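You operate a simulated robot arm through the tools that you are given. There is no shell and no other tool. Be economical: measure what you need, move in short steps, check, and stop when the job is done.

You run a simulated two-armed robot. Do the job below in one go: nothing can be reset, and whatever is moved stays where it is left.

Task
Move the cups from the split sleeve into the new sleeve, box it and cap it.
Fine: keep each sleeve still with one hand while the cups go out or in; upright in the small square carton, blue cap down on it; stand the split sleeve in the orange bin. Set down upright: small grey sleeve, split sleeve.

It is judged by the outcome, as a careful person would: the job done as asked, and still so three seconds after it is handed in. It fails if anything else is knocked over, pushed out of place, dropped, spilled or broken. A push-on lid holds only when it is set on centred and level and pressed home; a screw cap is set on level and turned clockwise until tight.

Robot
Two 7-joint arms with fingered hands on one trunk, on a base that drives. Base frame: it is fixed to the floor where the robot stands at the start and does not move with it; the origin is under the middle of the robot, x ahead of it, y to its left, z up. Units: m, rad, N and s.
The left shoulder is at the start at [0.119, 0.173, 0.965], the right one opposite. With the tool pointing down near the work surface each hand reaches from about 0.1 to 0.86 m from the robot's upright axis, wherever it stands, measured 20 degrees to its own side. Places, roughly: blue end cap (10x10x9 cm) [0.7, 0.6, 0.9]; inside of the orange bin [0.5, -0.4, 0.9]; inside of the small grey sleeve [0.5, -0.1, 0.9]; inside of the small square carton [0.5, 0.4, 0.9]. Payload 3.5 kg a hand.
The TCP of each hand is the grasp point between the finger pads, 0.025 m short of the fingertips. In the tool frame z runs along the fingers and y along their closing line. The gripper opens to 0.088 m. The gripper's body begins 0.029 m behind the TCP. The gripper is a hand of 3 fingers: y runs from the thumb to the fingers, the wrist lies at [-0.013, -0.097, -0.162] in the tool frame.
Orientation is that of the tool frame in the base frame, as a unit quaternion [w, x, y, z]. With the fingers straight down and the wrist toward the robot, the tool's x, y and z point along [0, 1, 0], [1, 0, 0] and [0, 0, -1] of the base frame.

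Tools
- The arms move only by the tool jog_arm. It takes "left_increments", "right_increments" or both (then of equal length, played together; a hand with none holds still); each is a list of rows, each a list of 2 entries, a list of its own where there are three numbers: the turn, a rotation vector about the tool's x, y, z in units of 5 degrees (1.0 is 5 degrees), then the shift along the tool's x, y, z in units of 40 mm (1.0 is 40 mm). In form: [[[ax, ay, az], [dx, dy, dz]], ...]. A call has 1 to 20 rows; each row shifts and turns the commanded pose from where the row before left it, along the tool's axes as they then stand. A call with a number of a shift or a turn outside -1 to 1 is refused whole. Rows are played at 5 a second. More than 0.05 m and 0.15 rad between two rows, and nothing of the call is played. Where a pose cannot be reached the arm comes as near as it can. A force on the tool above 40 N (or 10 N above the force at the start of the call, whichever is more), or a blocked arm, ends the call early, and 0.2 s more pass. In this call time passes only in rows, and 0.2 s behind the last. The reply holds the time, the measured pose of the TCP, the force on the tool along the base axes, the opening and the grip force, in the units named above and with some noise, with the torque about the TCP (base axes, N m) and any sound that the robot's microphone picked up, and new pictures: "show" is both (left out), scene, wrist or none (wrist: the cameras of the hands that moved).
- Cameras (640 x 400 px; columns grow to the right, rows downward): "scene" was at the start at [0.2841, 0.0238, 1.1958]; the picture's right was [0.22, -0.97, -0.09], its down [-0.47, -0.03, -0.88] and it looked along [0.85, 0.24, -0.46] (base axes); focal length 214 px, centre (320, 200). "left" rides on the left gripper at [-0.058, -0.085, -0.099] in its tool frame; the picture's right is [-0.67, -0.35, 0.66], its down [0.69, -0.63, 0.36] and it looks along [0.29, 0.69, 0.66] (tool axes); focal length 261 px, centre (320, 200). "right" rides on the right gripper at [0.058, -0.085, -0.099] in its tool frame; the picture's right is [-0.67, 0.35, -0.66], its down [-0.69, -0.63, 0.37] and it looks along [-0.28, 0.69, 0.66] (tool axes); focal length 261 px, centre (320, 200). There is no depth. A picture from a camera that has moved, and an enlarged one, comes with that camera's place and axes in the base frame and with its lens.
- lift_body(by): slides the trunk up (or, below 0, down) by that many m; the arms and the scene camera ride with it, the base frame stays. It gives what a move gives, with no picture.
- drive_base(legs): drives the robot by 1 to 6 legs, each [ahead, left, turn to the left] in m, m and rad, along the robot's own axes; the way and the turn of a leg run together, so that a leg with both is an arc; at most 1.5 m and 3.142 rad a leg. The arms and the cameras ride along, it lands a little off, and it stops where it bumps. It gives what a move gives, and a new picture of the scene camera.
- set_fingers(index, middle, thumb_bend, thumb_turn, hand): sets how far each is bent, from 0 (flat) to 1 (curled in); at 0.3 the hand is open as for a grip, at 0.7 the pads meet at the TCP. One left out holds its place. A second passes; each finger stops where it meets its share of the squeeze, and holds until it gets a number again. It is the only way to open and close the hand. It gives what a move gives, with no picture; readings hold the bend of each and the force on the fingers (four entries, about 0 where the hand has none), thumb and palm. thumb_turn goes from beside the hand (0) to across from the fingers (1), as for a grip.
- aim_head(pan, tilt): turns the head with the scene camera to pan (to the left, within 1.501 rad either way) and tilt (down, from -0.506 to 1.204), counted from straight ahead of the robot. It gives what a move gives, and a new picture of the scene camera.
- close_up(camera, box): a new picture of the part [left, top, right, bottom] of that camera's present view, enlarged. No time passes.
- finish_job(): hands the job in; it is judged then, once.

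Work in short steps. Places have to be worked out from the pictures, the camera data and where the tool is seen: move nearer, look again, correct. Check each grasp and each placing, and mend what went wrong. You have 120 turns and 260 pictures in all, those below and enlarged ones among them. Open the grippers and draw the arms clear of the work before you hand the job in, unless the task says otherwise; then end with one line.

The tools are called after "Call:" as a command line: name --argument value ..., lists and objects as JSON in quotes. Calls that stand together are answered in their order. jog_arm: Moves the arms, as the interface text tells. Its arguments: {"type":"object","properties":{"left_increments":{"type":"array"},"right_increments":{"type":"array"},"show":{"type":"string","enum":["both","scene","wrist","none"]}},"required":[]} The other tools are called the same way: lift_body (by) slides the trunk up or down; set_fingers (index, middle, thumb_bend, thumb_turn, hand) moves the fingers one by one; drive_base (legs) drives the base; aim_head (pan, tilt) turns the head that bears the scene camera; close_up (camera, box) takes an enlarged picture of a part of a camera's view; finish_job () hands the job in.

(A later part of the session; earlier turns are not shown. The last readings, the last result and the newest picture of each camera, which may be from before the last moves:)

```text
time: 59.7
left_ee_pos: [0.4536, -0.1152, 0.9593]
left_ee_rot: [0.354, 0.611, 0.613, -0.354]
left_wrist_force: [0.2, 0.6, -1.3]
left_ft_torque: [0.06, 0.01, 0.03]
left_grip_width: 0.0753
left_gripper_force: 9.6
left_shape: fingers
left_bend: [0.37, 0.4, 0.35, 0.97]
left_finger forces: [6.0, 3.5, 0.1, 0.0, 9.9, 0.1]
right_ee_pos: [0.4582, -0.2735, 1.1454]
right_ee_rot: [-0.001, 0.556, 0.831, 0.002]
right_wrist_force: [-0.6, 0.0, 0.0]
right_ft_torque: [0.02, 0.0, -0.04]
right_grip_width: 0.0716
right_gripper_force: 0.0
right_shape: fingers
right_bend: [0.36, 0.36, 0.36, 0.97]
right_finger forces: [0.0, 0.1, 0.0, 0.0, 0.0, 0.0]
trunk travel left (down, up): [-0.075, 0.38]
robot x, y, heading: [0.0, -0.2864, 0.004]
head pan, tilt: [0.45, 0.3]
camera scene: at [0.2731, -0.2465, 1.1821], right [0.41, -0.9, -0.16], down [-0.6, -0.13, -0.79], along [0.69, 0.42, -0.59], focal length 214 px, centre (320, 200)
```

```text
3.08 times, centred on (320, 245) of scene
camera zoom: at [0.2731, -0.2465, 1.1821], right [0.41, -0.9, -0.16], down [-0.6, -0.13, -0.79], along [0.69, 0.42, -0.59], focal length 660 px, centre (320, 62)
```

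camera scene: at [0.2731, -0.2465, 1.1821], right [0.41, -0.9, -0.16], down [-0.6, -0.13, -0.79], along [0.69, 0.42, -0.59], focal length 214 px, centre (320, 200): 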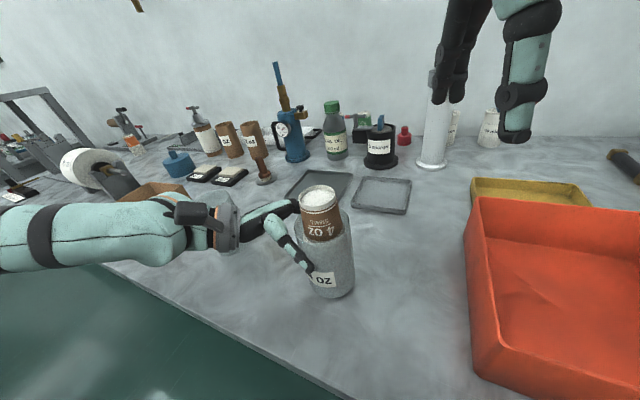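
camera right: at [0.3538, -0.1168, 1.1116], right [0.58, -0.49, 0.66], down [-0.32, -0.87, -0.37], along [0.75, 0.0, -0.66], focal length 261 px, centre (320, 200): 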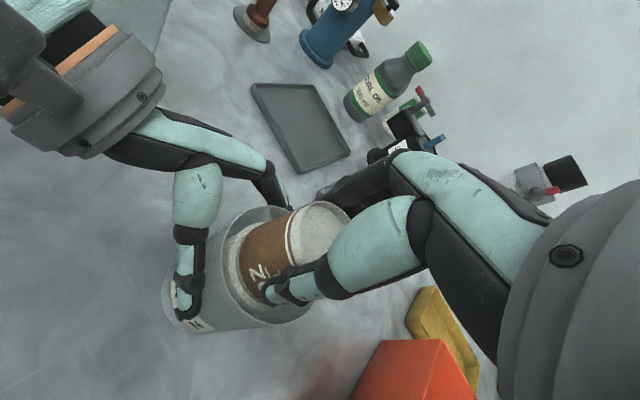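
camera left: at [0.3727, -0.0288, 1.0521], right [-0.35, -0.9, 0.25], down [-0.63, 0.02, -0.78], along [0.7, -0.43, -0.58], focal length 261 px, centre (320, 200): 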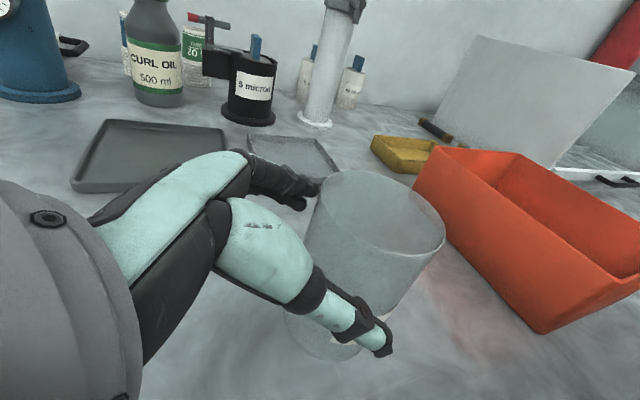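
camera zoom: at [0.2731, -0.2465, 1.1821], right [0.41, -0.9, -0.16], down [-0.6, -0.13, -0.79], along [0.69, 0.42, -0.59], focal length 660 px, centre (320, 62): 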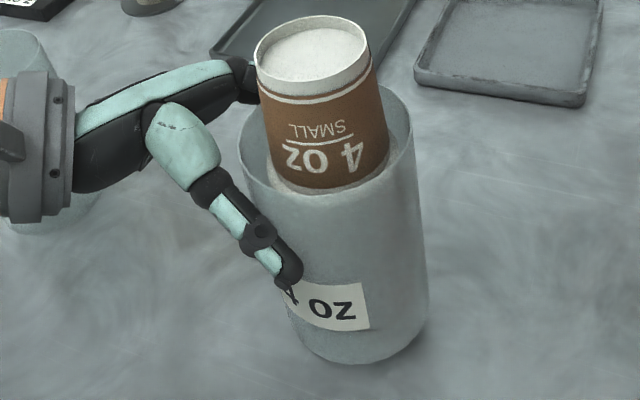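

The cups come up with the sleeve. I raise it another 13.5 cm, then drive left toward the carton.

Call:
jog_arm --left_increments '[[[0, 0, 0], [-0.487, 0, -0.28]], [[0, 0, 0], [-0.487, 0, -0.28]], [[0, 0, 0], [-0.487, 0, -0.28]], [[0, 0, 0], [-0.487, 0, -0.28]], [[0, 0, 0], [-0.487, 0, -0.28]], [[0, 0, 0], [-0.487, 0, -0.28]]]' --show "none"

Call:
aim_head --pan 0.6 --tilt 0.5

Call:
drive_base --legs '[[0, 0.25, 0], [0, 0.25, 0]]'

```text
time: 61.1
left_ee_pos: [0.4533, -0.1156, 1.0948]
left_ee_rot: [0.354, 0.611, 0.614, -0.353]
left_wrist_force: [-0.1, -0.6, -1.0]
left_ft_torque: [0.02, -0.02, -0.05]
left_grip_width: 0.0753
left_gripper_force: 9.6
left_shape: fingers
left_bend: [0.37, 0.4, 0.35, 0.97]
left_finger forces: [5.8, 3.3, 0.0, 0.1, 9.5, 0.0]
right_ee_pos: [0.459, -0.2731, 1.1452]
right_ee_rot: [0.0, 0.556, 0.831, 0.003]
right_wrist_force: [-0.3, -0.5, 0.5]
right_ft_torque: [0.02, -0.02, 0.01]
right_grip_width: 0.0716
right_gripper_force: 0.0
right_shape: fingers
right_bend: [0.36, 0.36, 0.36, 0.97]
right_finger forces: [0.0, 0.1, 0.1, 0.0, 0.0, 0.1]
trunk travel left (down, up): [-0.075, 0.38]
robot x, y, heading: [0.0024, -0.2903, 0.005]
head pan, tilt: [0.45, 0.3]
```

```text
time: 61.8
left_ee_pos: [0.4541, -0.1166, 1.0957]
left_ee_rot: [0.355, 0.611, 0.614, -0.353]
left_wrist_force: [-0.7, -0.3, -1.2]
left_ft_torque: [0.0, -0.02, 0.01]
left_grip_width: 0.0751
left_gripper_force: 9.7
left_shape: fingers
left_bend: [0.37, 0.4, 0.35, 0.97]
left_finger forces: [5.7, 3.4, 0.0, 0.1, 9.4, 0.1]
right_ee_pos: [0.459, -0.2725, 1.1448]
right_ee_rot: [0.0, 0.557, 0.831, 0.003]
right_wrist_force: [0.0, -0.2, 0.6]
right_ft_torque: [-0.05, -0.02, 0.02]
right_grip_width: 0.0716
right_gripper_force: 0.1
right_shape: fingers
right_bend: [0.36, 0.36, 0.36, 0.97]
right_finger forces: [0.0, 0.0, 0.0, 0.1, 0.0, 0.0]
trunk travel left (down, up): [-0.075, 0.38]
robot x, y, heading: [0.0019, -0.2928, 0.007]
head pan, tilt: [0.6, 0.499]
camera scene: at [0.2581, -0.2358, 1.1683], right [0.53, -0.82, -0.21], down [-0.69, -0.27, -0.67], along [0.5, 0.5, -0.71], focal length 214 px, centre (320, 200)
```

scene: 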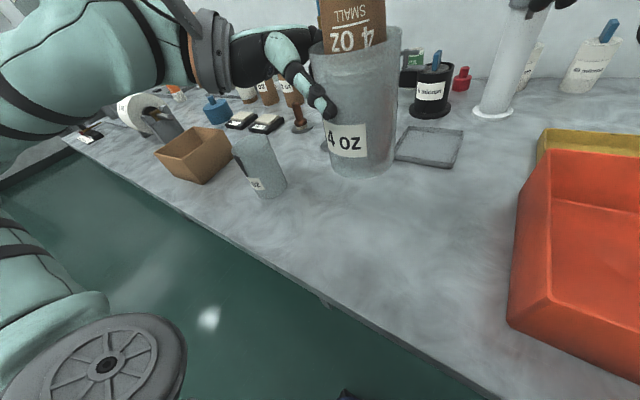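

```text
time: 65.0
left_ee_pos: [0.4525, 0.3864, 1.0942]
left_ee_rot: [0.354, 0.611, 0.613, -0.354]
left_wrist_force: [-0.5, 0.4, -1.5]
left_ft_torque: [0.02, 0.01, 0.01]
left_grip_width: 0.0754
left_gripper_force: 9.7
left_shape: fingers
left_bend: [0.37, 0.4, 0.35, 0.97]
left_finger forces: [5.8, 3.4, 0.0, 0.0, 9.5, 0.0]
right_ee_pos: [0.4568, 0.2295, 1.145]
right_ee_rot: [-0.001, 0.557, 0.831, 0.003]
right_wrist_force: [-0.3, -0.3, -0.1]
right_ft_torque: [0.02, 0.02, 0.01]
right_grip_width: 0.0718
right_gripper_force: 0.1
right_shape: fingers
right_bend: [0.36, 0.36, 0.36, 0.97]
right_finger forces: [0.1, 0.0, 0.0, 0.0, 0.0, 0.0]
trunk travel left (down, up): [-0.075, 0.38]
robot x, y, heading: [-0.0007, 0.2108, -0.003]
head pan, tilt: [0.6, 0.499]
camera scene: at [0.2565, 0.2662, 1.1682], right [0.53, -0.82, -0.21], down [-0.69, -0.27, -0.67], along [0.5, 0.5, -0.71], focal length 214 px, centre (320, 200)
```

scene: 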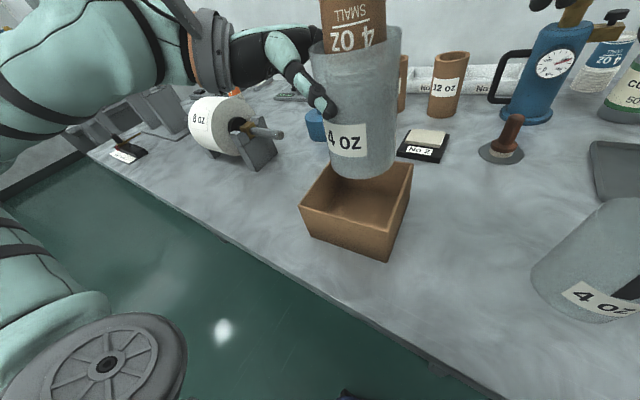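

The sleeve hangs near the carton. Close-ups from head and wrist cameras to locate the carton exactly.

Call:
close_up --camera "scene" --box '[280, 100, 440, 270]'

Call:
close_up --camera "left" --box '[0, 0, 640, 400]'

Call:
close_up --camera "right" --box '[0, 0, 640, 400]'

```text
2.35 times, centred on (360, 185) of scene
camera zoom: at [0.2565, 0.2662, 1.1682], right [0.53, -0.82, -0.21], down [-0.69, -0.27, -0.67], along [0.5, 0.5, -0.71], focal length 505 px, centre (226, 235)
```

zoom: 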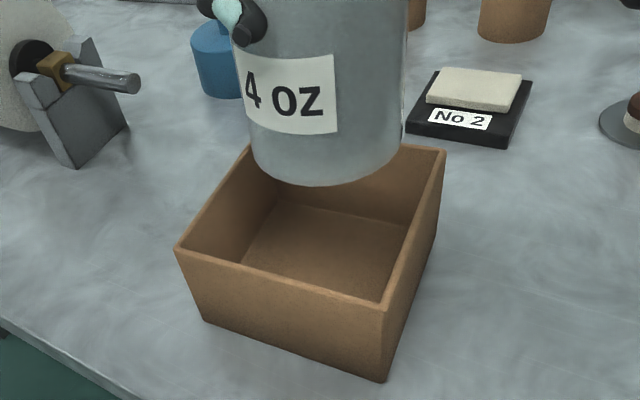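

```text
1.00 times, centred on (320, 200) of left
camera zoom: at [0.3663, 0.441, 1.195], right [-0.35, -0.9, 0.25], down [-0.63, 0.02, -0.78], along [0.7, -0.43, -0.58], focal length 261 px, centre (320, 200)
```

zoom: 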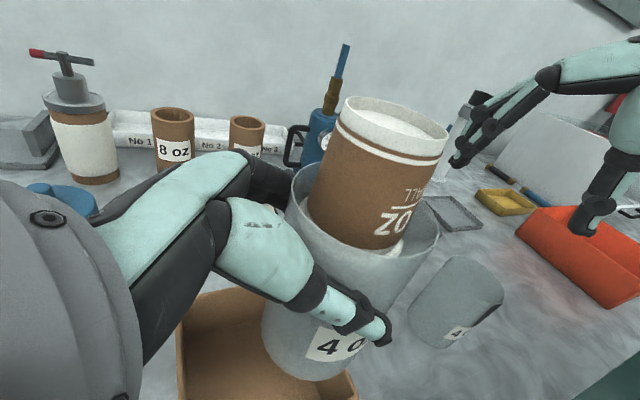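

```text
1.00 times, centred on (320, 200) of right
camera zoom: at [0.3565, 0.2488, 1.2438], right [0.58, -0.49, 0.66], down [-0.32, -0.87, -0.37], along [0.75, 0.0, -0.66], focal length 261 px, centre (320, 200)
```

zoom: 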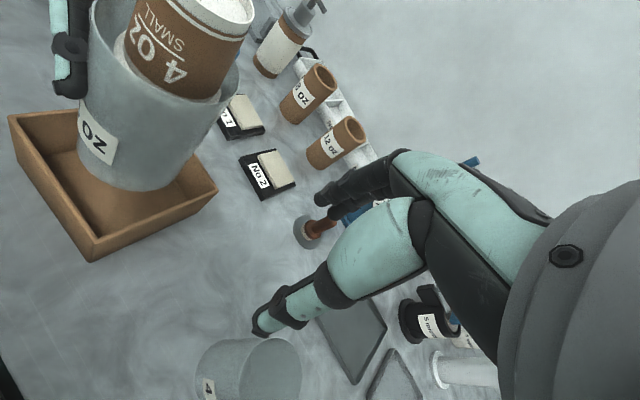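

Carton centre ≈(.4735,.395), rim z≈.93, walls vertical; sleeve bottom is over (.448,.367). I centre it (+25, +28 mm) and lower 10 cm.

Call:
jog_arm --left_increments '[[[0, 0, 0], [0.175, 0.31, -0.303]], [[0, 0, 0], [0.175, 0.31, -0.303]], [[0, 0, 0], [0.433, 0, 0.25]], [[0, 0, 0], [0.433, 0, 0.25]]]' --show "wrist"

Call:
close_up --camera "scene" --box '[280, 100, 440, 270]'

Call:
close_up --camera "right" --box '[0, 0, 280, 270]'

```text
time: 66.0
left_ee_pos: [0.4771, 0.4134, 1.0534]
left_ee_rot: [0.355, 0.611, 0.613, -0.354]
left_wrist_force: [-0.1, -0.1, -2.3]
left_ft_torque: [0.03, 0.01, -0.03]
left_grip_width: 0.0751
left_gripper_force: 9.4
left_shape: fingers
left_bend: [0.37, 0.41, 0.35, 0.97]
left_finger forces: [5.7, 3.3, 0.0, 0.0, 9.4, 0.1]
right_ee_pos: [0.4563, 0.2288, 1.1447]
right_ee_rot: [0.0, 0.557, 0.83, 0.002]
right_wrist_force: [0.6, -0.2, 0.0]
right_ft_torque: [-0.01, 0.02, 0.02]
right_grip_width: 0.0714
right_gripper_force: 0.0
right_shape: fingers
right_bend: [0.36, 0.36, 0.36, 0.97]
right_finger forces: [0.0, 0.1, 0.1, 0.1, 0.0, 0.0]
trunk travel left (down, up): [-0.075, 0.38]
robot x, y, heading: [0.0039, 0.2115, 0.005]
head pan, tilt: [0.6, 0.499]
camera left: at [0.3913, 0.4685, 1.1548], right [-0.35, -0.9, 0.25], down [-0.63, 0.02, -0.78], along [0.7, -0.43, -0.58], focal length 261 px, centre (320, 200)
```

left: 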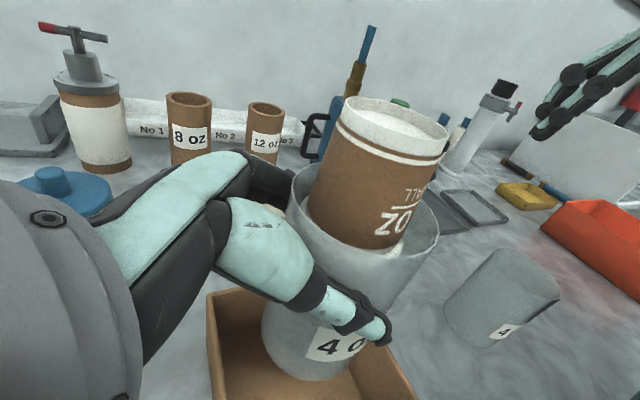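

```text
2.35 times, centred on (360, 185) of scene
camera zoom: at [0.2568, 0.266, 1.1682], right [0.53, -0.82, -0.21], down [-0.69, -0.27, -0.67], along [0.5, 0.5, -0.71], focal length 505 px, centre (226, 235)
```

zoom: 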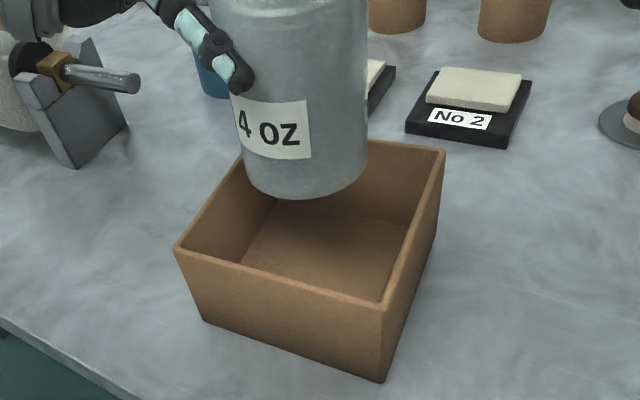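

```text
1.48 times, centred on (140, 135) of right
camera zoom: at [0.3568, 0.2485, 1.2437], right [0.58, -0.49, 0.65], down [-0.32, -0.87, -0.37], along [0.75, 0.0, -0.66], focal length 386 px, centre (587, 296)
```

zoom: 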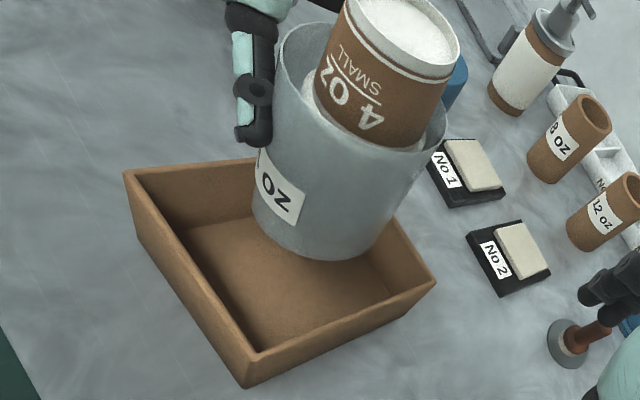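

Well centred. I lower 9 cm more, stopping just above the carton floor.

Call:
jog_arm --left_increments '[[[0, 0, 0], [0.433, 0, 0.25]], [[0, 0, 0], [0.433, 0, 0.25]], [[0, 0, 0], [0.433, 0, 0.25]], [[0, 0, 0], [0.433, 0, 0.25]], [[0, 0, 0], [0.32, 0, 0.185]]]' --show "wrist"

Call:
close_up --camera "scene" --box '[280, 100, 440, 270]'

Call:
close_up --camera "right" --box '[0, 0, 280, 270]'

```text
time: 67.2
left_ee_pos: [0.4763, 0.4135, 0.9587]
left_ee_rot: [0.354, 0.612, 0.613, -0.352]
left_wrist_force: [0.0, 0.3, -1.3]
left_ft_torque: [0.01, 0.01, 0.01]
left_grip_width: 0.0749
left_gripper_force: 9.0
left_shape: fingers
left_bend: [0.37, 0.41, 0.35, 0.97]
left_finger forces: [5.5, 3.4, 0.0, 0.0, 9.1, 0.1]
right_ee_pos: [0.4565, 0.2292, 1.143]
right_ee_rot: [0.0, 0.557, 0.83, 0.003]
right_wrist_force: [0.0, 0.6, -0.4]
right_ft_torque: [0.02, 0.02, -0.01]
right_grip_width: 0.0717
right_gripper_force: 0.0
right_shape: fingers
right_bend: [0.36, 0.36, 0.36, 0.97]
right_finger forces: [0.0, 0.0, 0.1, 0.0, 0.1, 0.0]
trunk travel left (down, up): [-0.075, 0.38]
robot x, y, heading: [-0.0005, 0.2131, -0.002]
head pan, tilt: [0.6, 0.499]
camera left: at [0.3916, 0.4682, 1.0595], right [-0.35, -0.9, 0.25], down [-0.63, 0.02, -0.78], along [0.7, -0.43, -0.58], focal length 261 px, centre (320, 200)
```

left: 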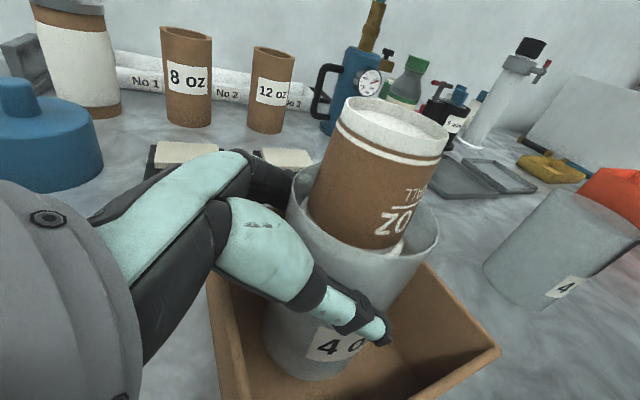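

```text
2.35 times, centred on (360, 185) of scene
camera zoom: at [0.2568, 0.2659, 1.1682], right [0.53, -0.82, -0.21], down [-0.69, -0.27, -0.67], along [0.5, 0.5, -0.71], focal length 505 px, centre (226, 235)
```

zoom: 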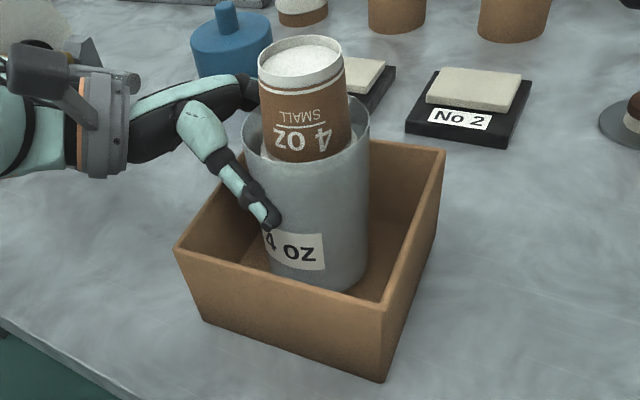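

```text
1.48 times, centred on (140, 135) of right
camera zoom: at [0.3568, 0.2484, 1.2437], right [0.58, -0.49, 0.65], down [-0.32, -0.87, -0.37], along [0.75, 0.0, -0.66], focal length 386 px, centre (587, 296)
```

zoom: 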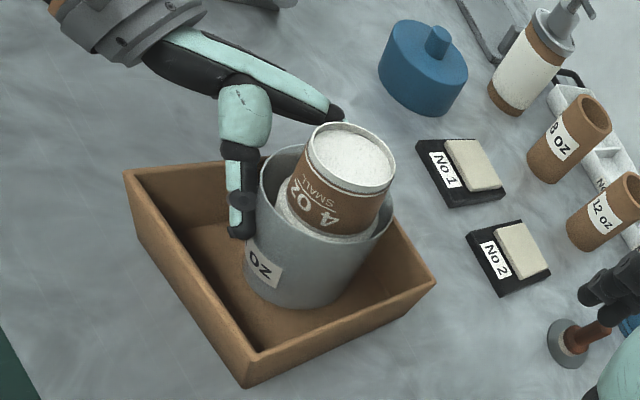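

Inside the carton, near centre. I lower in 3 mm steps until it touches the floor.

Call:
jog_arm --left_increments '[[[0, 0, 0], [0.065, 0, 0.0375]], [[0, 0, 0], [0.065, 0, 0.0375]], [[0, 0, 0], [0.065, 0, 0.0375]], [[0, 0, 0], [0.065, 0, 0.0375]]]' --show "none"

```text
time: 68.2
left_ee_pos: [0.4763, 0.4135, 0.9474]
left_ee_rot: [0.356, 0.611, 0.612, -0.353]
left_wrist_force: [-0.4, -1.1, -1.0]
left_ft_torque: [0.0, 0.0, -0.04]
left_grip_width: 0.0749
left_gripper_force: 9.1
left_shape: fingers
left_bend: [0.37, 0.41, 0.35, 0.97]
left_finger forces: [5.6, 3.4, 0.0, 0.1, 9.2, 0.1]
right_ee_pos: [0.4575, 0.229, 1.1439]
right_ee_rot: [-0.001, 0.557, 0.83, 0.003]
right_wrist_force: [0.0, 0.2, -0.6]
right_ft_torque: [0.0, 0.01, 0.0]
right_grip_width: 0.0718
right_gripper_force: 0.0
right_shape: fingers
right_bend: [0.36, 0.36, 0.36, 0.97]
right_finger forces: [0.1, 0.0, 0.1, 0.0, 0.0, 0.0]
trunk travel left (down, up): [-0.075, 0.38]
robot x, y, heading: [0.0003, 0.2125, 0.005]
head pan, tilt: [0.6, 0.499]
```

No contact yet; continue with 1.5 mm steps.

Call:
jog_arm --left_increments '[[[0, 0, 0], [0.033, 0, 0.019]], [[0, 0, 0], [0.033, 0, 0.019]], [[0, 0, 0], [0.033, 0, 0.019]]]' --show "none"

Call:
close_up --camera "scene" --box '[280, 100, 440, 270]'

```text
time: 69.0
left_ee_pos: [0.476, 0.413, 0.9438]
left_ee_rot: [0.355, 0.611, 0.613, -0.352]
left_wrist_force: [-1.2, 0.3, 4.4]
left_ft_torque: [-0.03, -0.14, -0.01]
left_grip_width: 0.075
left_gripper_force: 9.5
left_shape: fingers
left_bend: [0.37, 0.41, 0.35, 0.97]
left_finger forces: [5.4, 3.4, 0.0, 0.0, 9.8, 0.0]
right_ee_pos: [0.4572, 0.2292, 1.1457]
right_ee_rot: [-0.001, 0.556, 0.831, 0.002]
right_wrist_force: [-0.1, -0.2, -0.9]
right_ft_torque: [0.02, 0.0, 0.0]
right_grip_width: 0.0717
right_gripper_force: 0.0
right_shape: fingers
right_bend: [0.36, 0.36, 0.36, 0.97]
right_finger forces: [0.0, 0.0, 0.0, 0.0, 0.0, 0.0]
trunk travel left (down, up): [-0.075, 0.38]
robot x, y, heading: [-0.0014, 0.209, 0.002]
head pan, tilt: [0.6, 0.499]
```

```text
2.35 times, centred on (360, 185) of scene
camera zoom: at [0.2556, 0.2657, 1.1686], right [0.53, -0.82, -0.21], down [-0.69, -0.27, -0.67], along [0.5, 0.5, -0.71], focal length 505 px, centre (226, 235)
```

zoom: 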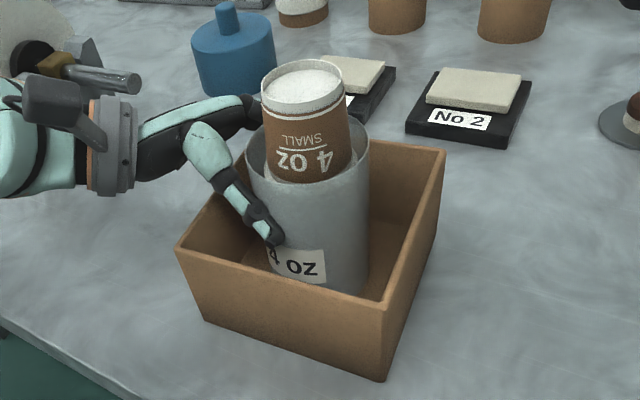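

Contact felt (~5 N): it's on the carton floor. I open the left hand and back away along the finger line, then up.

Call:
set_fingers --hand "left" --index 0.29 --middle 0.29 --thumb_bend 0.29

Call:
jog_arm --left_increments '[[[0, 0, 0], [0, 0, -0.4]], [[0, 0, 0], [0, 0, -0.5]], [[0, 0, 0], [0, 0, -0.7]], [[0, 0, 0], [-0.2, 0, -0.8]], [[0, 0, 0], [-0.5, 0, -0.6]], [[0, 0, 0], [-0.8, 0, -0.5]], [[0, 0, 0], [-0.8, 0, -0.5]]]' --show "scene"

Call:
close_up --camera "scene" --box '[260, 60, 440, 270]'

```text
time: 70.0
left_ee_pos: [0.477, 0.4124, 0.9422]
left_ee_rot: [0.356, 0.611, 0.613, -0.353]
left_wrist_force: [-1.0, 1.2, -0.3]
left_ft_torque: [0.0, 0.04, 0.0]
left_grip_width: 0.0886
left_gripper_force: 0.9
left_shape: fingers
left_bend: [0.28, 0.29, 0.28, 0.97]
left_finger forces: [0.2, 0.9, 0.1, 0.0, 0.0, 0.1]
right_ee_pos: [0.4567, 0.2276, 1.1454]
right_ee_rot: [-0.001, 0.557, 0.831, 0.002]
right_wrist_force: [0.6, 0.5, -0.3]
right_ft_torque: [0.01, 0.0, -0.02]
right_grip_width: 0.0716
right_gripper_force: 0.0
right_shape: fingers
right_bend: [0.36, 0.36, 0.36, 0.97]
right_finger forces: [0.0, 0.0, 0.0, 0.0, 0.0, 0.1]
trunk travel left (down, up): [-0.075, 0.38]
robot x, y, heading: [0.0023, 0.21, 0.002]
head pan, tilt: [0.6, 0.499]
```

```text
time: 71.6
left_ee_pos: [0.4771, 0.5059, 1.1037]
left_ee_rot: [0.355, 0.611, 0.613, -0.353]
left_wrist_force: [0.8, -0.8, -0.1]
left_ft_torque: [-0.01, -0.02, 0.01]
left_grip_width: 0.0886
left_gripper_force: 0.1
left_shape: fingers
left_bend: [0.28, 0.28, 0.28, 0.97]
left_finger forces: [0.0, 0.0, 0.0, 0.1, 0.0, 0.0]
right_ee_pos: [0.4563, 0.2283, 1.1445]
right_ee_rot: [0.0, 0.557, 0.831, 0.003]
right_wrist_force: [0.1, 0.0, 0.1]
right_ft_torque: [-0.02, 0.01, -0.02]
right_grip_width: 0.0719
right_gripper_force: 0.1
right_shape: fingers
right_bend: [0.36, 0.36, 0.36, 0.97]
right_finger forces: [0.0, 0.1, 0.1, 0.0, 0.0, 0.0]
trunk travel left (down, up): [-0.075, 0.38]
robot x, y, heading: [-0.0026, 0.2133, 0.003]
head pan, tilt: [0.6, 0.499]
camera scene: at [0.2564, 0.2655, 1.1683], right [0.53, -0.82, -0.21], down [-0.69, -0.27, -0.67], along [0.5, 0.5, -0.71], focal length 214 px, centre (320, 200)
```

scene: 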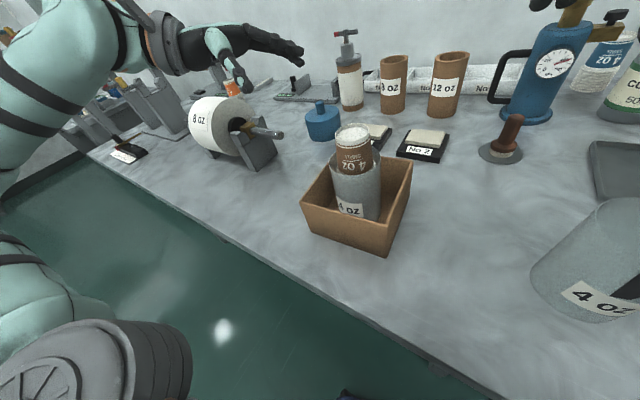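

```text
1.90 times, centred on (350, 165) of scene
camera zoom: at [0.2564, 0.2655, 1.1683], right [0.53, -0.82, -0.21], down [-0.69, -0.27, -0.67], along [0.5, 0.5, -0.71], focal length 408 px, centre (263, 267)
```

zoom: 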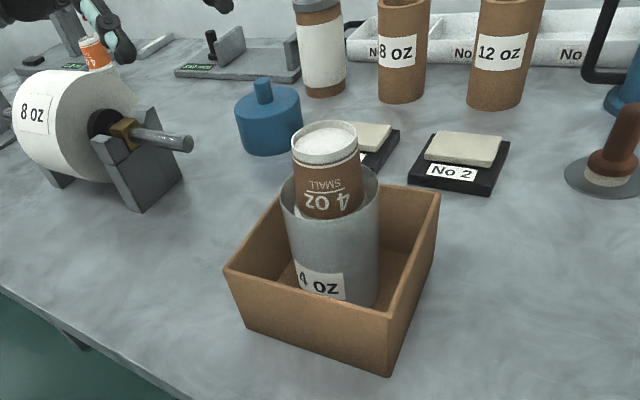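

The filled sleeve stands upright in the carton. Next the cap: at ≈(.725,.63), with knob top z≈.937. I rotate the left hand back to pointing down and drive left 0.15 m.

Call:
jog_arm --left_increments '[[[0, 1, 0], [0, 0, 0]], [[0, 1, 0], [0, 0, 0]], [[0, 1, 0], [0, 0, 0]], [[0, 1, 0], [0, 0, 0]], [[0, 1, 0], [0, 0, 0]], [[0, 1, 0], [0, 0, 0]], [[0, 1, 0], [0, 0, 0]], [[0, 1, 0], [0, 0, 0]], [[0, 1, 0], [0, 0, 0]], [[0, 1, 0], [0, 0, 0]], [[0, 1, 0], [0, 0, 0]], [[0, 1, 0], [0, 0, 0]]]' --show "none"

Call:
drive_base --legs '[[0, 0.15, 0]]'

Call:
aim_head --pan 0.3 --tilt 0.3

Call:
close_up --camera "scene" --box '[240, 80, 440, 240]'

```text
time: 74.2
left_ee_pos: [0.4768, 0.505, 1.1033]
left_ee_rot: [0.0, 0.706, 0.708, 0.001]
left_wrist_force: [0.4, 0.2, -0.8]
left_ft_torque: [0.03, -0.02, 0.0]
left_grip_width: 0.0885
left_gripper_force: 0.1
left_shape: fingers
left_bend: [0.28, 0.28, 0.28, 0.97]
left_finger forces: [0.0, 0.0, 0.0, 0.0, 0.0, 0.1]
right_ee_pos: [0.4573, 0.2287, 1.1443]
right_ee_rot: [0.0, 0.557, 0.831, 0.003]
right_wrist_force: [-0.6, -0.1, 0.4]
right_ft_torque: [0.0, 0.04, -0.02]
right_grip_width: 0.0717
right_gripper_force: 0.0
right_shape: fingers
right_bend: [0.36, 0.36, 0.36, 0.97]
right_finger forces: [0.0, 0.0, 0.0, 0.0, 0.0, 0.1]
trunk travel left (down, up): [-0.075, 0.38]
robot x, y, heading: [-0.0021, 0.2132, -0.001]
head pan, tilt: [0.6, 0.499]
```

```text
time: 75.6
left_ee_pos: [0.4769, 0.6569, 1.1025]
left_ee_rot: [0.001, 0.706, 0.708, 0.0]
left_wrist_force: [0.3, -0.3, 0.1]
left_ft_torque: [0.0, 0.02, 0.04]
left_grip_width: 0.0885
left_gripper_force: 0.0
left_shape: fingers
left_bend: [0.28, 0.28, 0.28, 0.97]
left_finger forces: [0.0, 0.0, 0.0, 0.1, 0.1, 0.0]
right_ee_pos: [0.4563, 0.3789, 1.1441]
right_ee_rot: [0.0, 0.556, 0.831, 0.003]
right_wrist_force: [-1.0, 0.0, -0.4]
right_ft_torque: [-0.04, -0.04, -0.02]
right_grip_width: 0.0717
right_gripper_force: 0.1
right_shape: fingers
right_bend: [0.36, 0.36, 0.36, 0.97]
right_finger forces: [0.0, 0.1, 0.0, 0.0, 0.0, 0.0]
trunk travel left (down, up): [-0.075, 0.38]
robot x, y, heading: [-0.0066, 0.3625, 0.003]
head pan, tilt: [0.6, 0.499]
camera scene: at [0.256, 0.4161, 1.1683], right [0.53, -0.82, -0.21], down [-0.69, -0.27, -0.67], along [0.5, 0.5, -0.71], focal length 214 px, centre (320, 200)
```

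scene: 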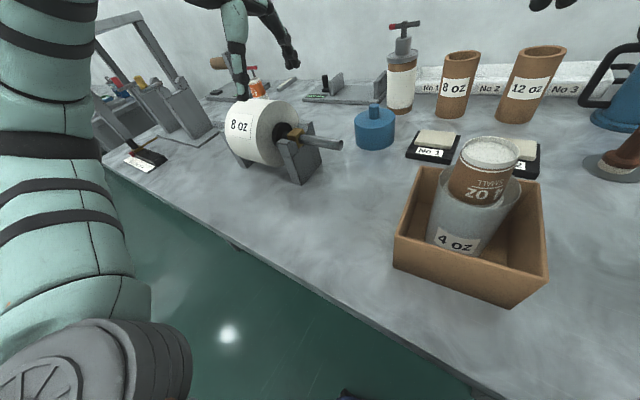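

```text
time: 76.4
left_ee_pos: [0.4774, 0.6548, 1.1023]
left_ee_rot: [0.001, 0.706, 0.709, 0.0]
left_wrist_force: [0.6, 0.2, 0.6]
left_ft_torque: [-0.04, -0.03, -0.01]
left_grip_width: 0.0886
left_gripper_force: 0.0
left_shape: fingers
left_bend: [0.28, 0.28, 0.28, 0.97]
left_finger forces: [0.0, 0.1, 0.1, 0.1, 0.0, 0.0]
right_ee_pos: [0.4561, 0.3773, 1.1448]
right_ee_rot: [0.0, 0.556, 0.831, 0.003]
right_wrist_force: [0.2, 0.6, -0.2]
right_ft_torque: [0.01, -0.03, -0.01]
right_grip_width: 0.0718
right_gripper_force: 0.0
right_shape: fingers
right_bend: [0.36, 0.36, 0.36, 0.97]
right_finger forces: [0.0, 0.0, 0.0, 0.0, 0.1, 0.0]
trunk travel left (down, up): [-0.075, 0.38]
robot x, y, heading: [-0.0014, 0.3609, 0.002]
head pan, tilt: [0.3, 0.3]
camera scene: at [0.276, 0.3916, 1.1802], right [0.28, -0.95, -0.11], down [-0.61, -0.09, -0.78], along [0.74, 0.29, -0.61], focal length 214 px, centre (320, 200)
```

scene: 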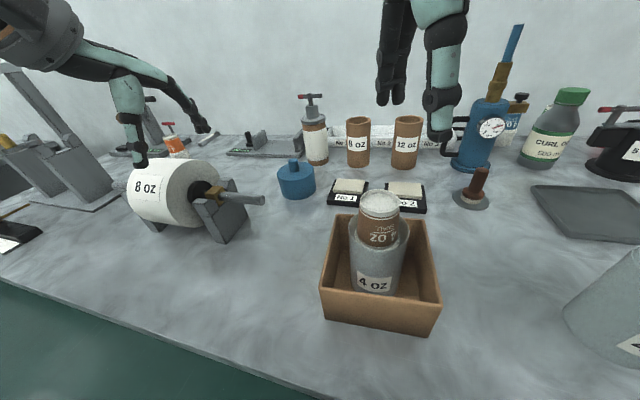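

```text
2.50 times, centred on (340, 160) of scene
camera zoom: at [0.276, 0.3916, 1.1802], right [0.28, -0.95, -0.11], down [-0.61, -0.09, -0.78], along [0.74, 0.29, -0.61], focal length 536 px, centre (270, 300)
```

zoom: 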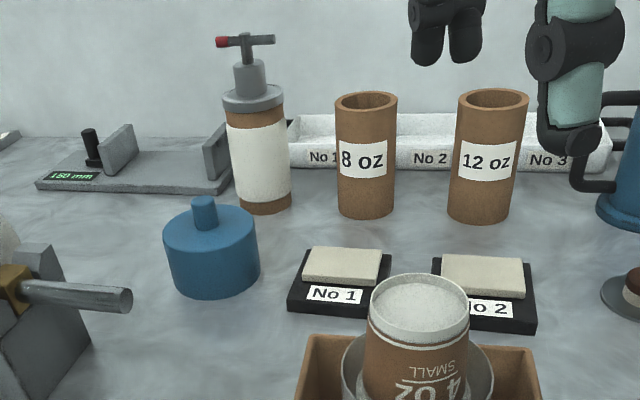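

Cap triangulates to about (.715,.627), skirt top z≈.91, knob top ≈.94. I bring the left hand above it at z≈1.05 and check with the wrist camera.

Call:
jog_arm --left_increments '[[[0, 0, 0], [-0.1, 0.85, 0.1]], [[0, 0, 0], [-0.1, 0.85, 0.1]], [[0, 0, 0], [-0.1, 0.85, 0.2]], [[0, 0, 0], [-0.1, 0.85, 0.2]], [[0, 0, 0], [-0.1, 0.85, 0.2]], [[0, 0, 0], [-0.1, 0.85, 0.2]], [[0, 0, 0], [-0.1, 0.85, 0.25]]]'

Call:
close_up --camera "scene" --box '[220, 40, 400, 220]'

```text
time: 78.0
left_ee_pos: [0.7152, 0.6272, 1.0514]
left_ee_rot: [0.0, 0.706, 0.708, 0.0]
left_wrist_force: [0.4, -0.2, -0.1]
left_ft_torque: [0.04, -0.01, -0.02]
left_grip_width: 0.0885
left_gripper_force: 0.0
left_shape: fingers
left_bend: [0.28, 0.28, 0.28, 0.97]
left_finger forces: [0.1, 0.0, 0.0, 0.1, 0.0, 0.0]
right_ee_pos: [0.4571, 0.3778, 1.1432]
right_ee_rot: [0.0, 0.556, 0.831, 0.003]
right_wrist_force: [0.1, 0.0, -0.6]
right_ft_torque: [-0.02, -0.01, -0.01]
right_grip_width: 0.0717
right_gripper_force: 0.1
right_shape: fingers
right_bend: [0.36, 0.36, 0.36, 0.97]
right_finger forces: [0.1, 0.0, 0.1, 0.0, 0.0, 0.1]
trunk travel left (down, up): [-0.075, 0.38]
robot x, y, heading: [-0.0011, 0.3626, 0.002]
head pan, tilt: [0.3, 0.3]
camera scene: at [0.2772, 0.3913, 1.1798], right [0.28, -0.95, -0.11], down [-0.62, -0.09, -0.78], along [0.74, 0.28, -0.61], focal length 214 px, centre (320, 200)
camera left: at [0.6299, 0.5679, 1.152], right [-0.35, -0.67, -0.66], down [-0.63, 0.68, -0.37], along [0.69, 0.29, -0.66], focal length 261 px, centre (320, 200)
```

scene: 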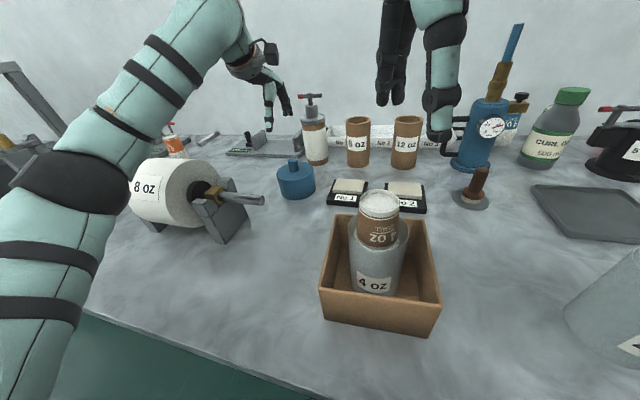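
left: 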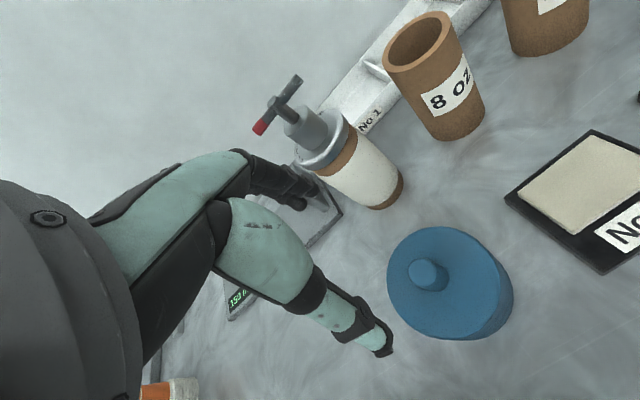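

```text
2.22 times, centred on (310, 130) of scene
camera zoom: at [0.2772, 0.3913, 1.1798], right [0.28, -0.95, -0.11], down [-0.62, -0.09, -0.78], along [0.74, 0.28, -0.61], focal length 477 px, centre (342, 356)
```

zoom: 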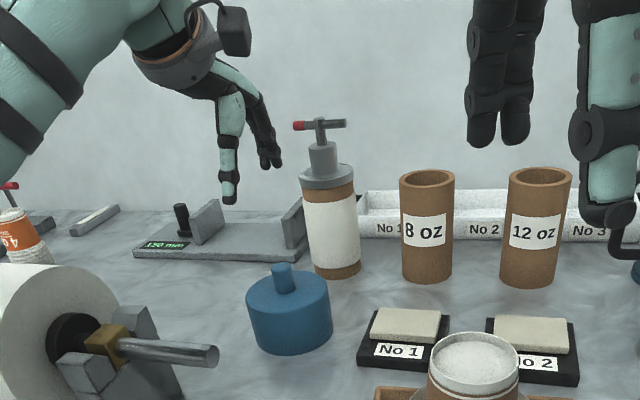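

The wrist camera puts the cap at ≈(.708,.611), knob top z≈.94. I shift, lower 6 cm and recheck.

Call:
jog_arm --left_increments '[[[0, 0, 0], [-0.4, -0.175, 0.5]], [[0, 0, 0], [0, 0, 0.5]], [[0, 0, 0], [0, 0, 0.5]]]' --show "wrist"

Call:
close_up --camera "scene" --box '[240, 80, 360, 220]'

```text
time: 78.8
left_ee_pos: [0.7074, 0.6122, 0.9913]
left_ee_rot: [0.001, 0.706, 0.708, 0.0]
left_wrist_force: [-0.1, 0.8, 0.2]
left_ft_torque: [0.0, 0.0, 0.0]
left_grip_width: 0.0887
left_gripper_force: 0.0
left_shape: fingers
left_bend: [0.28, 0.28, 0.28, 0.97]
left_finger forces: [0.0, 0.0, 0.0, 0.0, 0.0, 0.1]
right_ee_pos: [0.4564, 0.3777, 1.1432]
right_ee_rot: [0.0, 0.556, 0.831, 0.002]
right_wrist_force: [0.8, 0.0, 1.1]
right_ft_torque: [0.0, 0.0, -0.01]
right_grip_width: 0.0717
right_gripper_force: 0.1
right_shape: fingers
right_bend: [0.36, 0.36, 0.36, 0.97]
right_finger forces: [0.1, 0.0, 0.0, 0.0, 0.0, 0.0]
trunk travel left (down, up): [-0.075, 0.38]
robot x, y, heading: [-0.007, 0.3615, 0.001]
head pan, tilt: [0.3, 0.3]
camera left: at [0.6221, 0.5526, 1.0927], right [-0.35, -0.67, -0.65], down [-0.63, 0.68, -0.37], along [0.69, 0.29, -0.66], focal length 261 px, centre (320, 200)
```

left: 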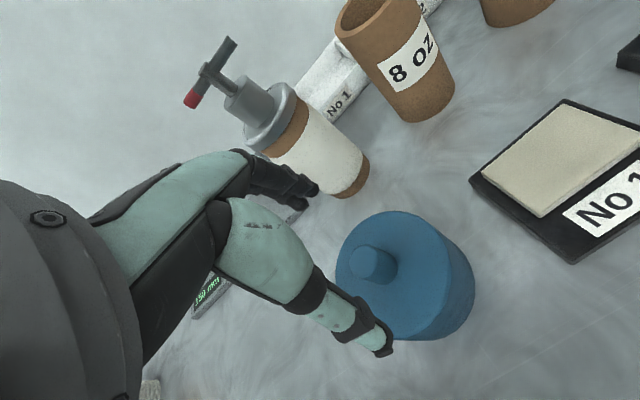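

```text
2.86 times, centred on (300, 150) of scene
camera zoom: at [0.2763, 0.3919, 1.1801], right [0.28, -0.95, -0.11], down [-0.61, -0.09, -0.78], along [0.74, 0.28, -0.61], focal length 613 px, centre (377, 343)
```

zoom: 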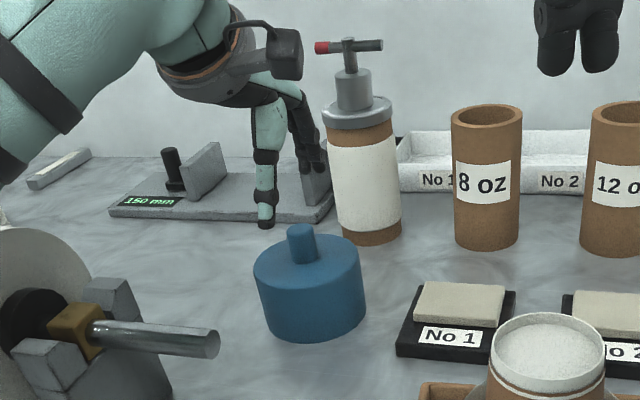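

Knob at ≈(.709,.609,top .94). I fine-adjust and descend to straddle the knob.

Call:
jog_arm --left_increments '[[[0, 0, 0], [-0.07, 0.04, 0.4]], [[0, 0, 0], [0, 0, 0.4]], [[0, 0, 0], [0, 0, 0.4]]]' --show "wrist"

Call:
close_up --camera "scene" --box '[250, 100, 350, 210]'

```text
time: 79.6
left_ee_pos: [0.7104, 0.6108, 0.9434]
left_ee_rot: [0.001, 0.705, 0.709, 0.0]
left_wrist_force: [-0.5, 0.2, 0.0]
left_ft_torque: [0.0, 0.01, 0.0]
left_grip_width: 0.0887
left_gripper_force: 0.0
left_shape: fingers
left_bend: [0.28, 0.28, 0.28, 0.97]
left_finger forces: [0.0, 0.0, 0.0, 0.1, 0.0, 0.0]
right_ee_pos: [0.4566, 0.3797, 1.1433]
right_ee_rot: [-0.001, 0.556, 0.831, 0.003]
right_wrist_force: [-0.5, -0.5, -0.5]
right_ft_torque: [-0.01, -0.01, -0.01]
right_grip_width: 0.0718
right_gripper_force: 0.0
right_shape: fingers
right_bend: [0.36, 0.36, 0.36, 0.97]
right_finger forces: [0.0, 0.0, 0.1, 0.2, 0.0, 0.0]
trunk travel left (down, up): [-0.075, 0.38]
robot x, y, heading: [0.0006, 0.3616, 0.003]
head pan, tilt: [0.3, 0.3]
camera left: at [0.6237, 0.5497, 1.0441], right [-0.35, -0.67, -0.66], down [-0.63, 0.68, -0.37], along [0.69, 0.29, -0.66], focal length 261 px, centre (320, 200)
```

left: 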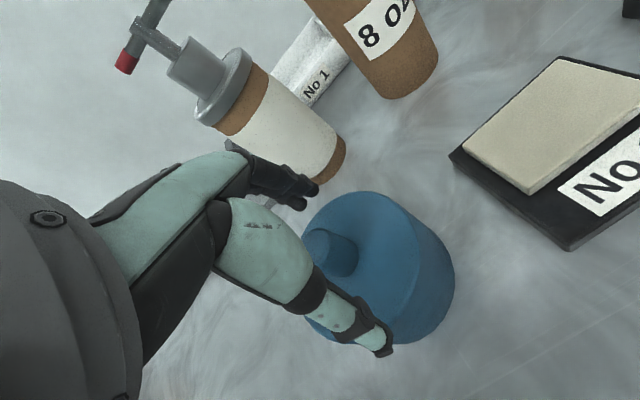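

```text
3.64 times, centred on (300, 155) of scene
camera zoom: at [0.2764, 0.3919, 1.1801], right [0.28, -0.95, -0.11], down [-0.61, -0.09, -0.78], along [0.74, 0.28, -0.61], focal length 780 px, centre (393, 364)
```

zoom: 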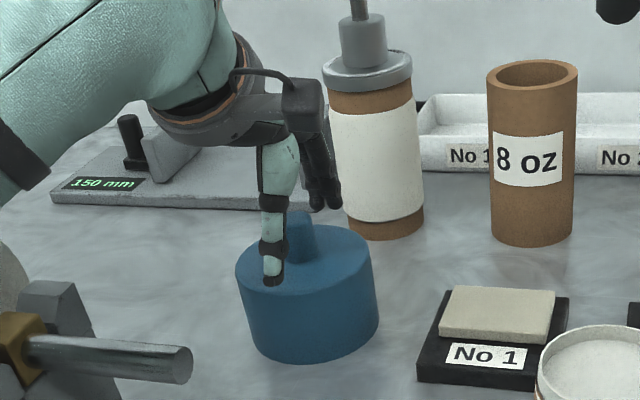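

The knob sits between thumb and fingers. I lower 3 mm and close on it.

Call:
jog_arm --left_increments '[[[0, 0, 0], [0, 0, 0.08]]]' --show "none"

Call:
set_fingers --hand "left" --index 0.7 --middle 0.7 --thumb_bend 0.7

Call:
close_up --camera "scene" --box '[250, 100, 350, 210]'

Call:
close_up --camera "left" --box '[200, 130, 500, 370]'

```text
time: 80.0
left_ee_pos: [0.7079, 0.609, 0.9399]
left_ee_rot: [0.001, 0.706, 0.708, 0.0]
left_wrist_force: [-0.1, 0.2, 0.0]
left_ft_torque: [0.0, 0.03, -0.04]
left_grip_width: 0.0886
left_gripper_force: 0.0
left_shape: fingers
left_bend: [0.28, 0.28, 0.28, 0.97]
left_finger forces: [0.0, 0.0, 0.1, 0.0, 0.0, 0.0]
right_ee_pos: [0.4573, 0.3784, 1.145]
right_ee_rot: [-0.001, 0.556, 0.831, 0.003]
right_wrist_force: [0.1, -0.3, -0.8]
right_ft_torque: [0.01, 0.0, -0.01]
right_grip_width: 0.0717
right_gripper_force: 0.1
right_shape: fingers
right_bend: [0.36, 0.36, 0.36, 0.97]
right_finger forces: [0.0, 0.0, 0.0, 0.0, 0.1, 0.0]
trunk travel left (down, up): [-0.075, 0.38]
robot x, y, heading: [0.0011, 0.3606, 0.0]
head pan, tilt: [0.3, 0.3]
```

```text
time: 81.0
left_ee_pos: [0.7104, 0.6095, 0.9409]
left_ee_rot: [0.002, 0.705, 0.709, 0.0]
left_wrist_force: [0.9, -0.5, -0.7]
left_ft_torque: [0.05, -0.01, 0.02]
left_grip_width: 0.0093
left_gripper_force: 4.9
left_shape: fingers
left_bend: [0.67, 0.66, 0.64, 0.96]
left_finger forces: [1.7, 3.5, 0.1, 0.1, 4.7, 0.0]
right_ee_pos: [0.4565, 0.3786, 1.144]
right_ee_rot: [-0.001, 0.556, 0.831, 0.002]
right_wrist_force: [-0.4, -0.6, -0.3]
right_ft_torque: [0.0, 0.01, -0.01]
right_grip_width: 0.0717
right_gripper_force: 0.1
right_shape: fingers
right_bend: [0.36, 0.36, 0.36, 0.97]
right_finger forces: [0.1, 0.0, 0.0, 0.0, 0.0, 0.0]
trunk travel left (down, up): [-0.075, 0.38]
robot x, y, heading: [-0.0011, 0.3607, 0.004]
head pan, tilt: [0.3, 0.3]
```

```text
3.64 times, centred on (300, 155) of scene
camera zoom: at [0.2762, 0.3918, 1.1802], right [0.28, -0.95, -0.11], down [-0.61, -0.09, -0.78], along [0.74, 0.28, -0.61], focal length 780 px, centre (393, 364)
```

zoom: 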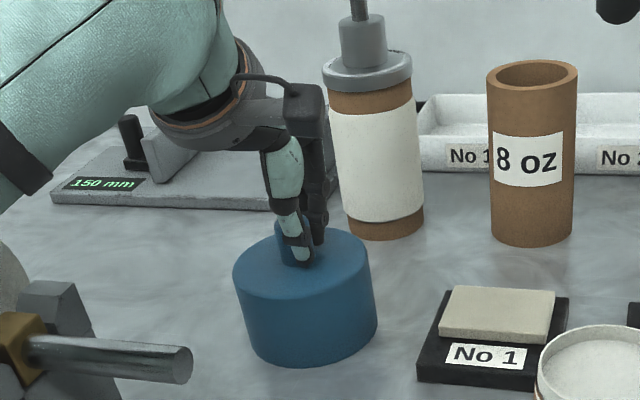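

```text
1.67 times, centred on (350, 250) of left
camera zoom: at [0.6238, 0.5496, 1.0416], right [-0.35, -0.67, -0.66], down [-0.63, 0.68, -0.37], along [0.69, 0.29, -0.66], focal length 434 px, centre (270, 117)
```

zoom: 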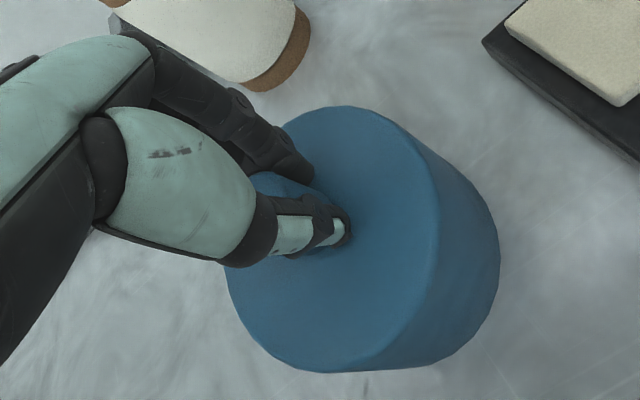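

The fingers pinch only the -y side of the knob. I open, shift 8 mm toward +y, and regrip.

Call:
set_fingers --hand "left" --index 0.42 --middle 0.42 --thumb_bend 0.42

Call:
close_up --camera "left" --box '[200, 130, 500, 370]'

Call:
close_up --camera "scene" --box '[250, 100, 350, 210]'

```text
time: 82.0
left_ee_pos: [0.7095, 0.6098, 0.9405]
left_ee_rot: [0.0, 0.706, 0.708, 0.0]
left_wrist_force: [0.0, 0.1, -0.1]
left_ft_torque: [0.0, -0.01, 0.01]
left_grip_width: 0.0588
left_gripper_force: 0.0
left_shape: fingers
left_bend: [0.42, 0.42, 0.42, 0.97]
left_finger forces: [0.0, 0.0, 0.0, 0.0, 0.0, 0.1]
right_ee_pos: [0.4564, 0.3791, 1.1441]
right_ee_rot: [0.0, 0.556, 0.831, 0.002]
right_wrist_force: [-0.1, 0.2, 0.0]
right_ft_torque: [0.0, 0.03, 0.0]
right_grip_width: 0.0717
right_gripper_force: 0.1
right_shape: fingers
right_bend: [0.36, 0.36, 0.36, 0.97]
right_finger forces: [0.0, 0.1, 0.0, 0.0, 0.0, 0.0]
trunk travel left (down, up): [-0.075, 0.38]
robot x, y, heading: [0.0011, 0.3597, 0.004]
head pan, tilt: [0.3, 0.3]
```

```text
1.67 times, centred on (350, 250) of left
camera zoom: at [0.6237, 0.5496, 1.0416], right [-0.35, -0.67, -0.66], down [-0.63, 0.68, -0.37], along [0.69, 0.29, -0.66], focal length 434 px, centre (270, 117)
```

zoom: 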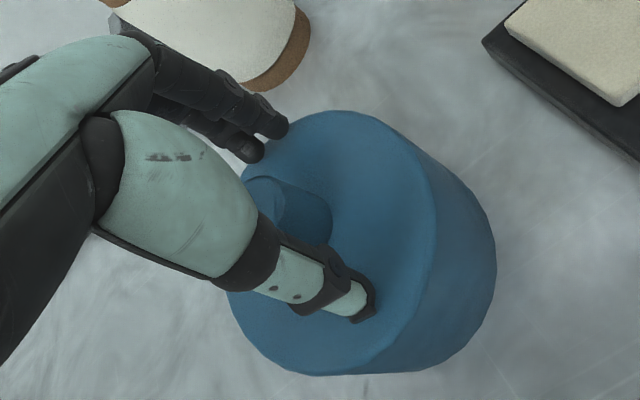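

```text
3.64 times, centred on (300, 155) of scene
camera zoom: at [0.2761, 0.3918, 1.1802], right [0.28, -0.95, -0.11], down [-0.61, -0.09, -0.78], along [0.74, 0.28, -0.61], focal length 780 px, centre (393, 364)
```

zoom: 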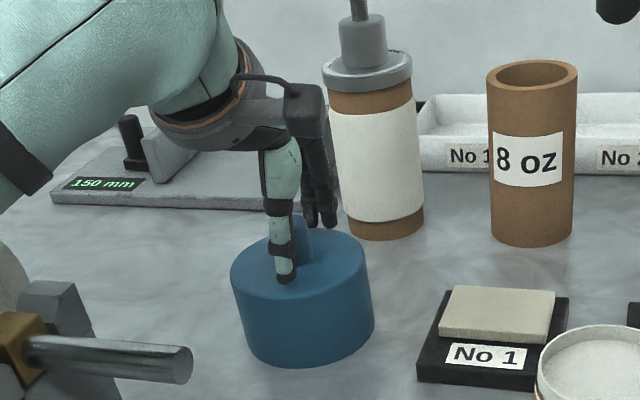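

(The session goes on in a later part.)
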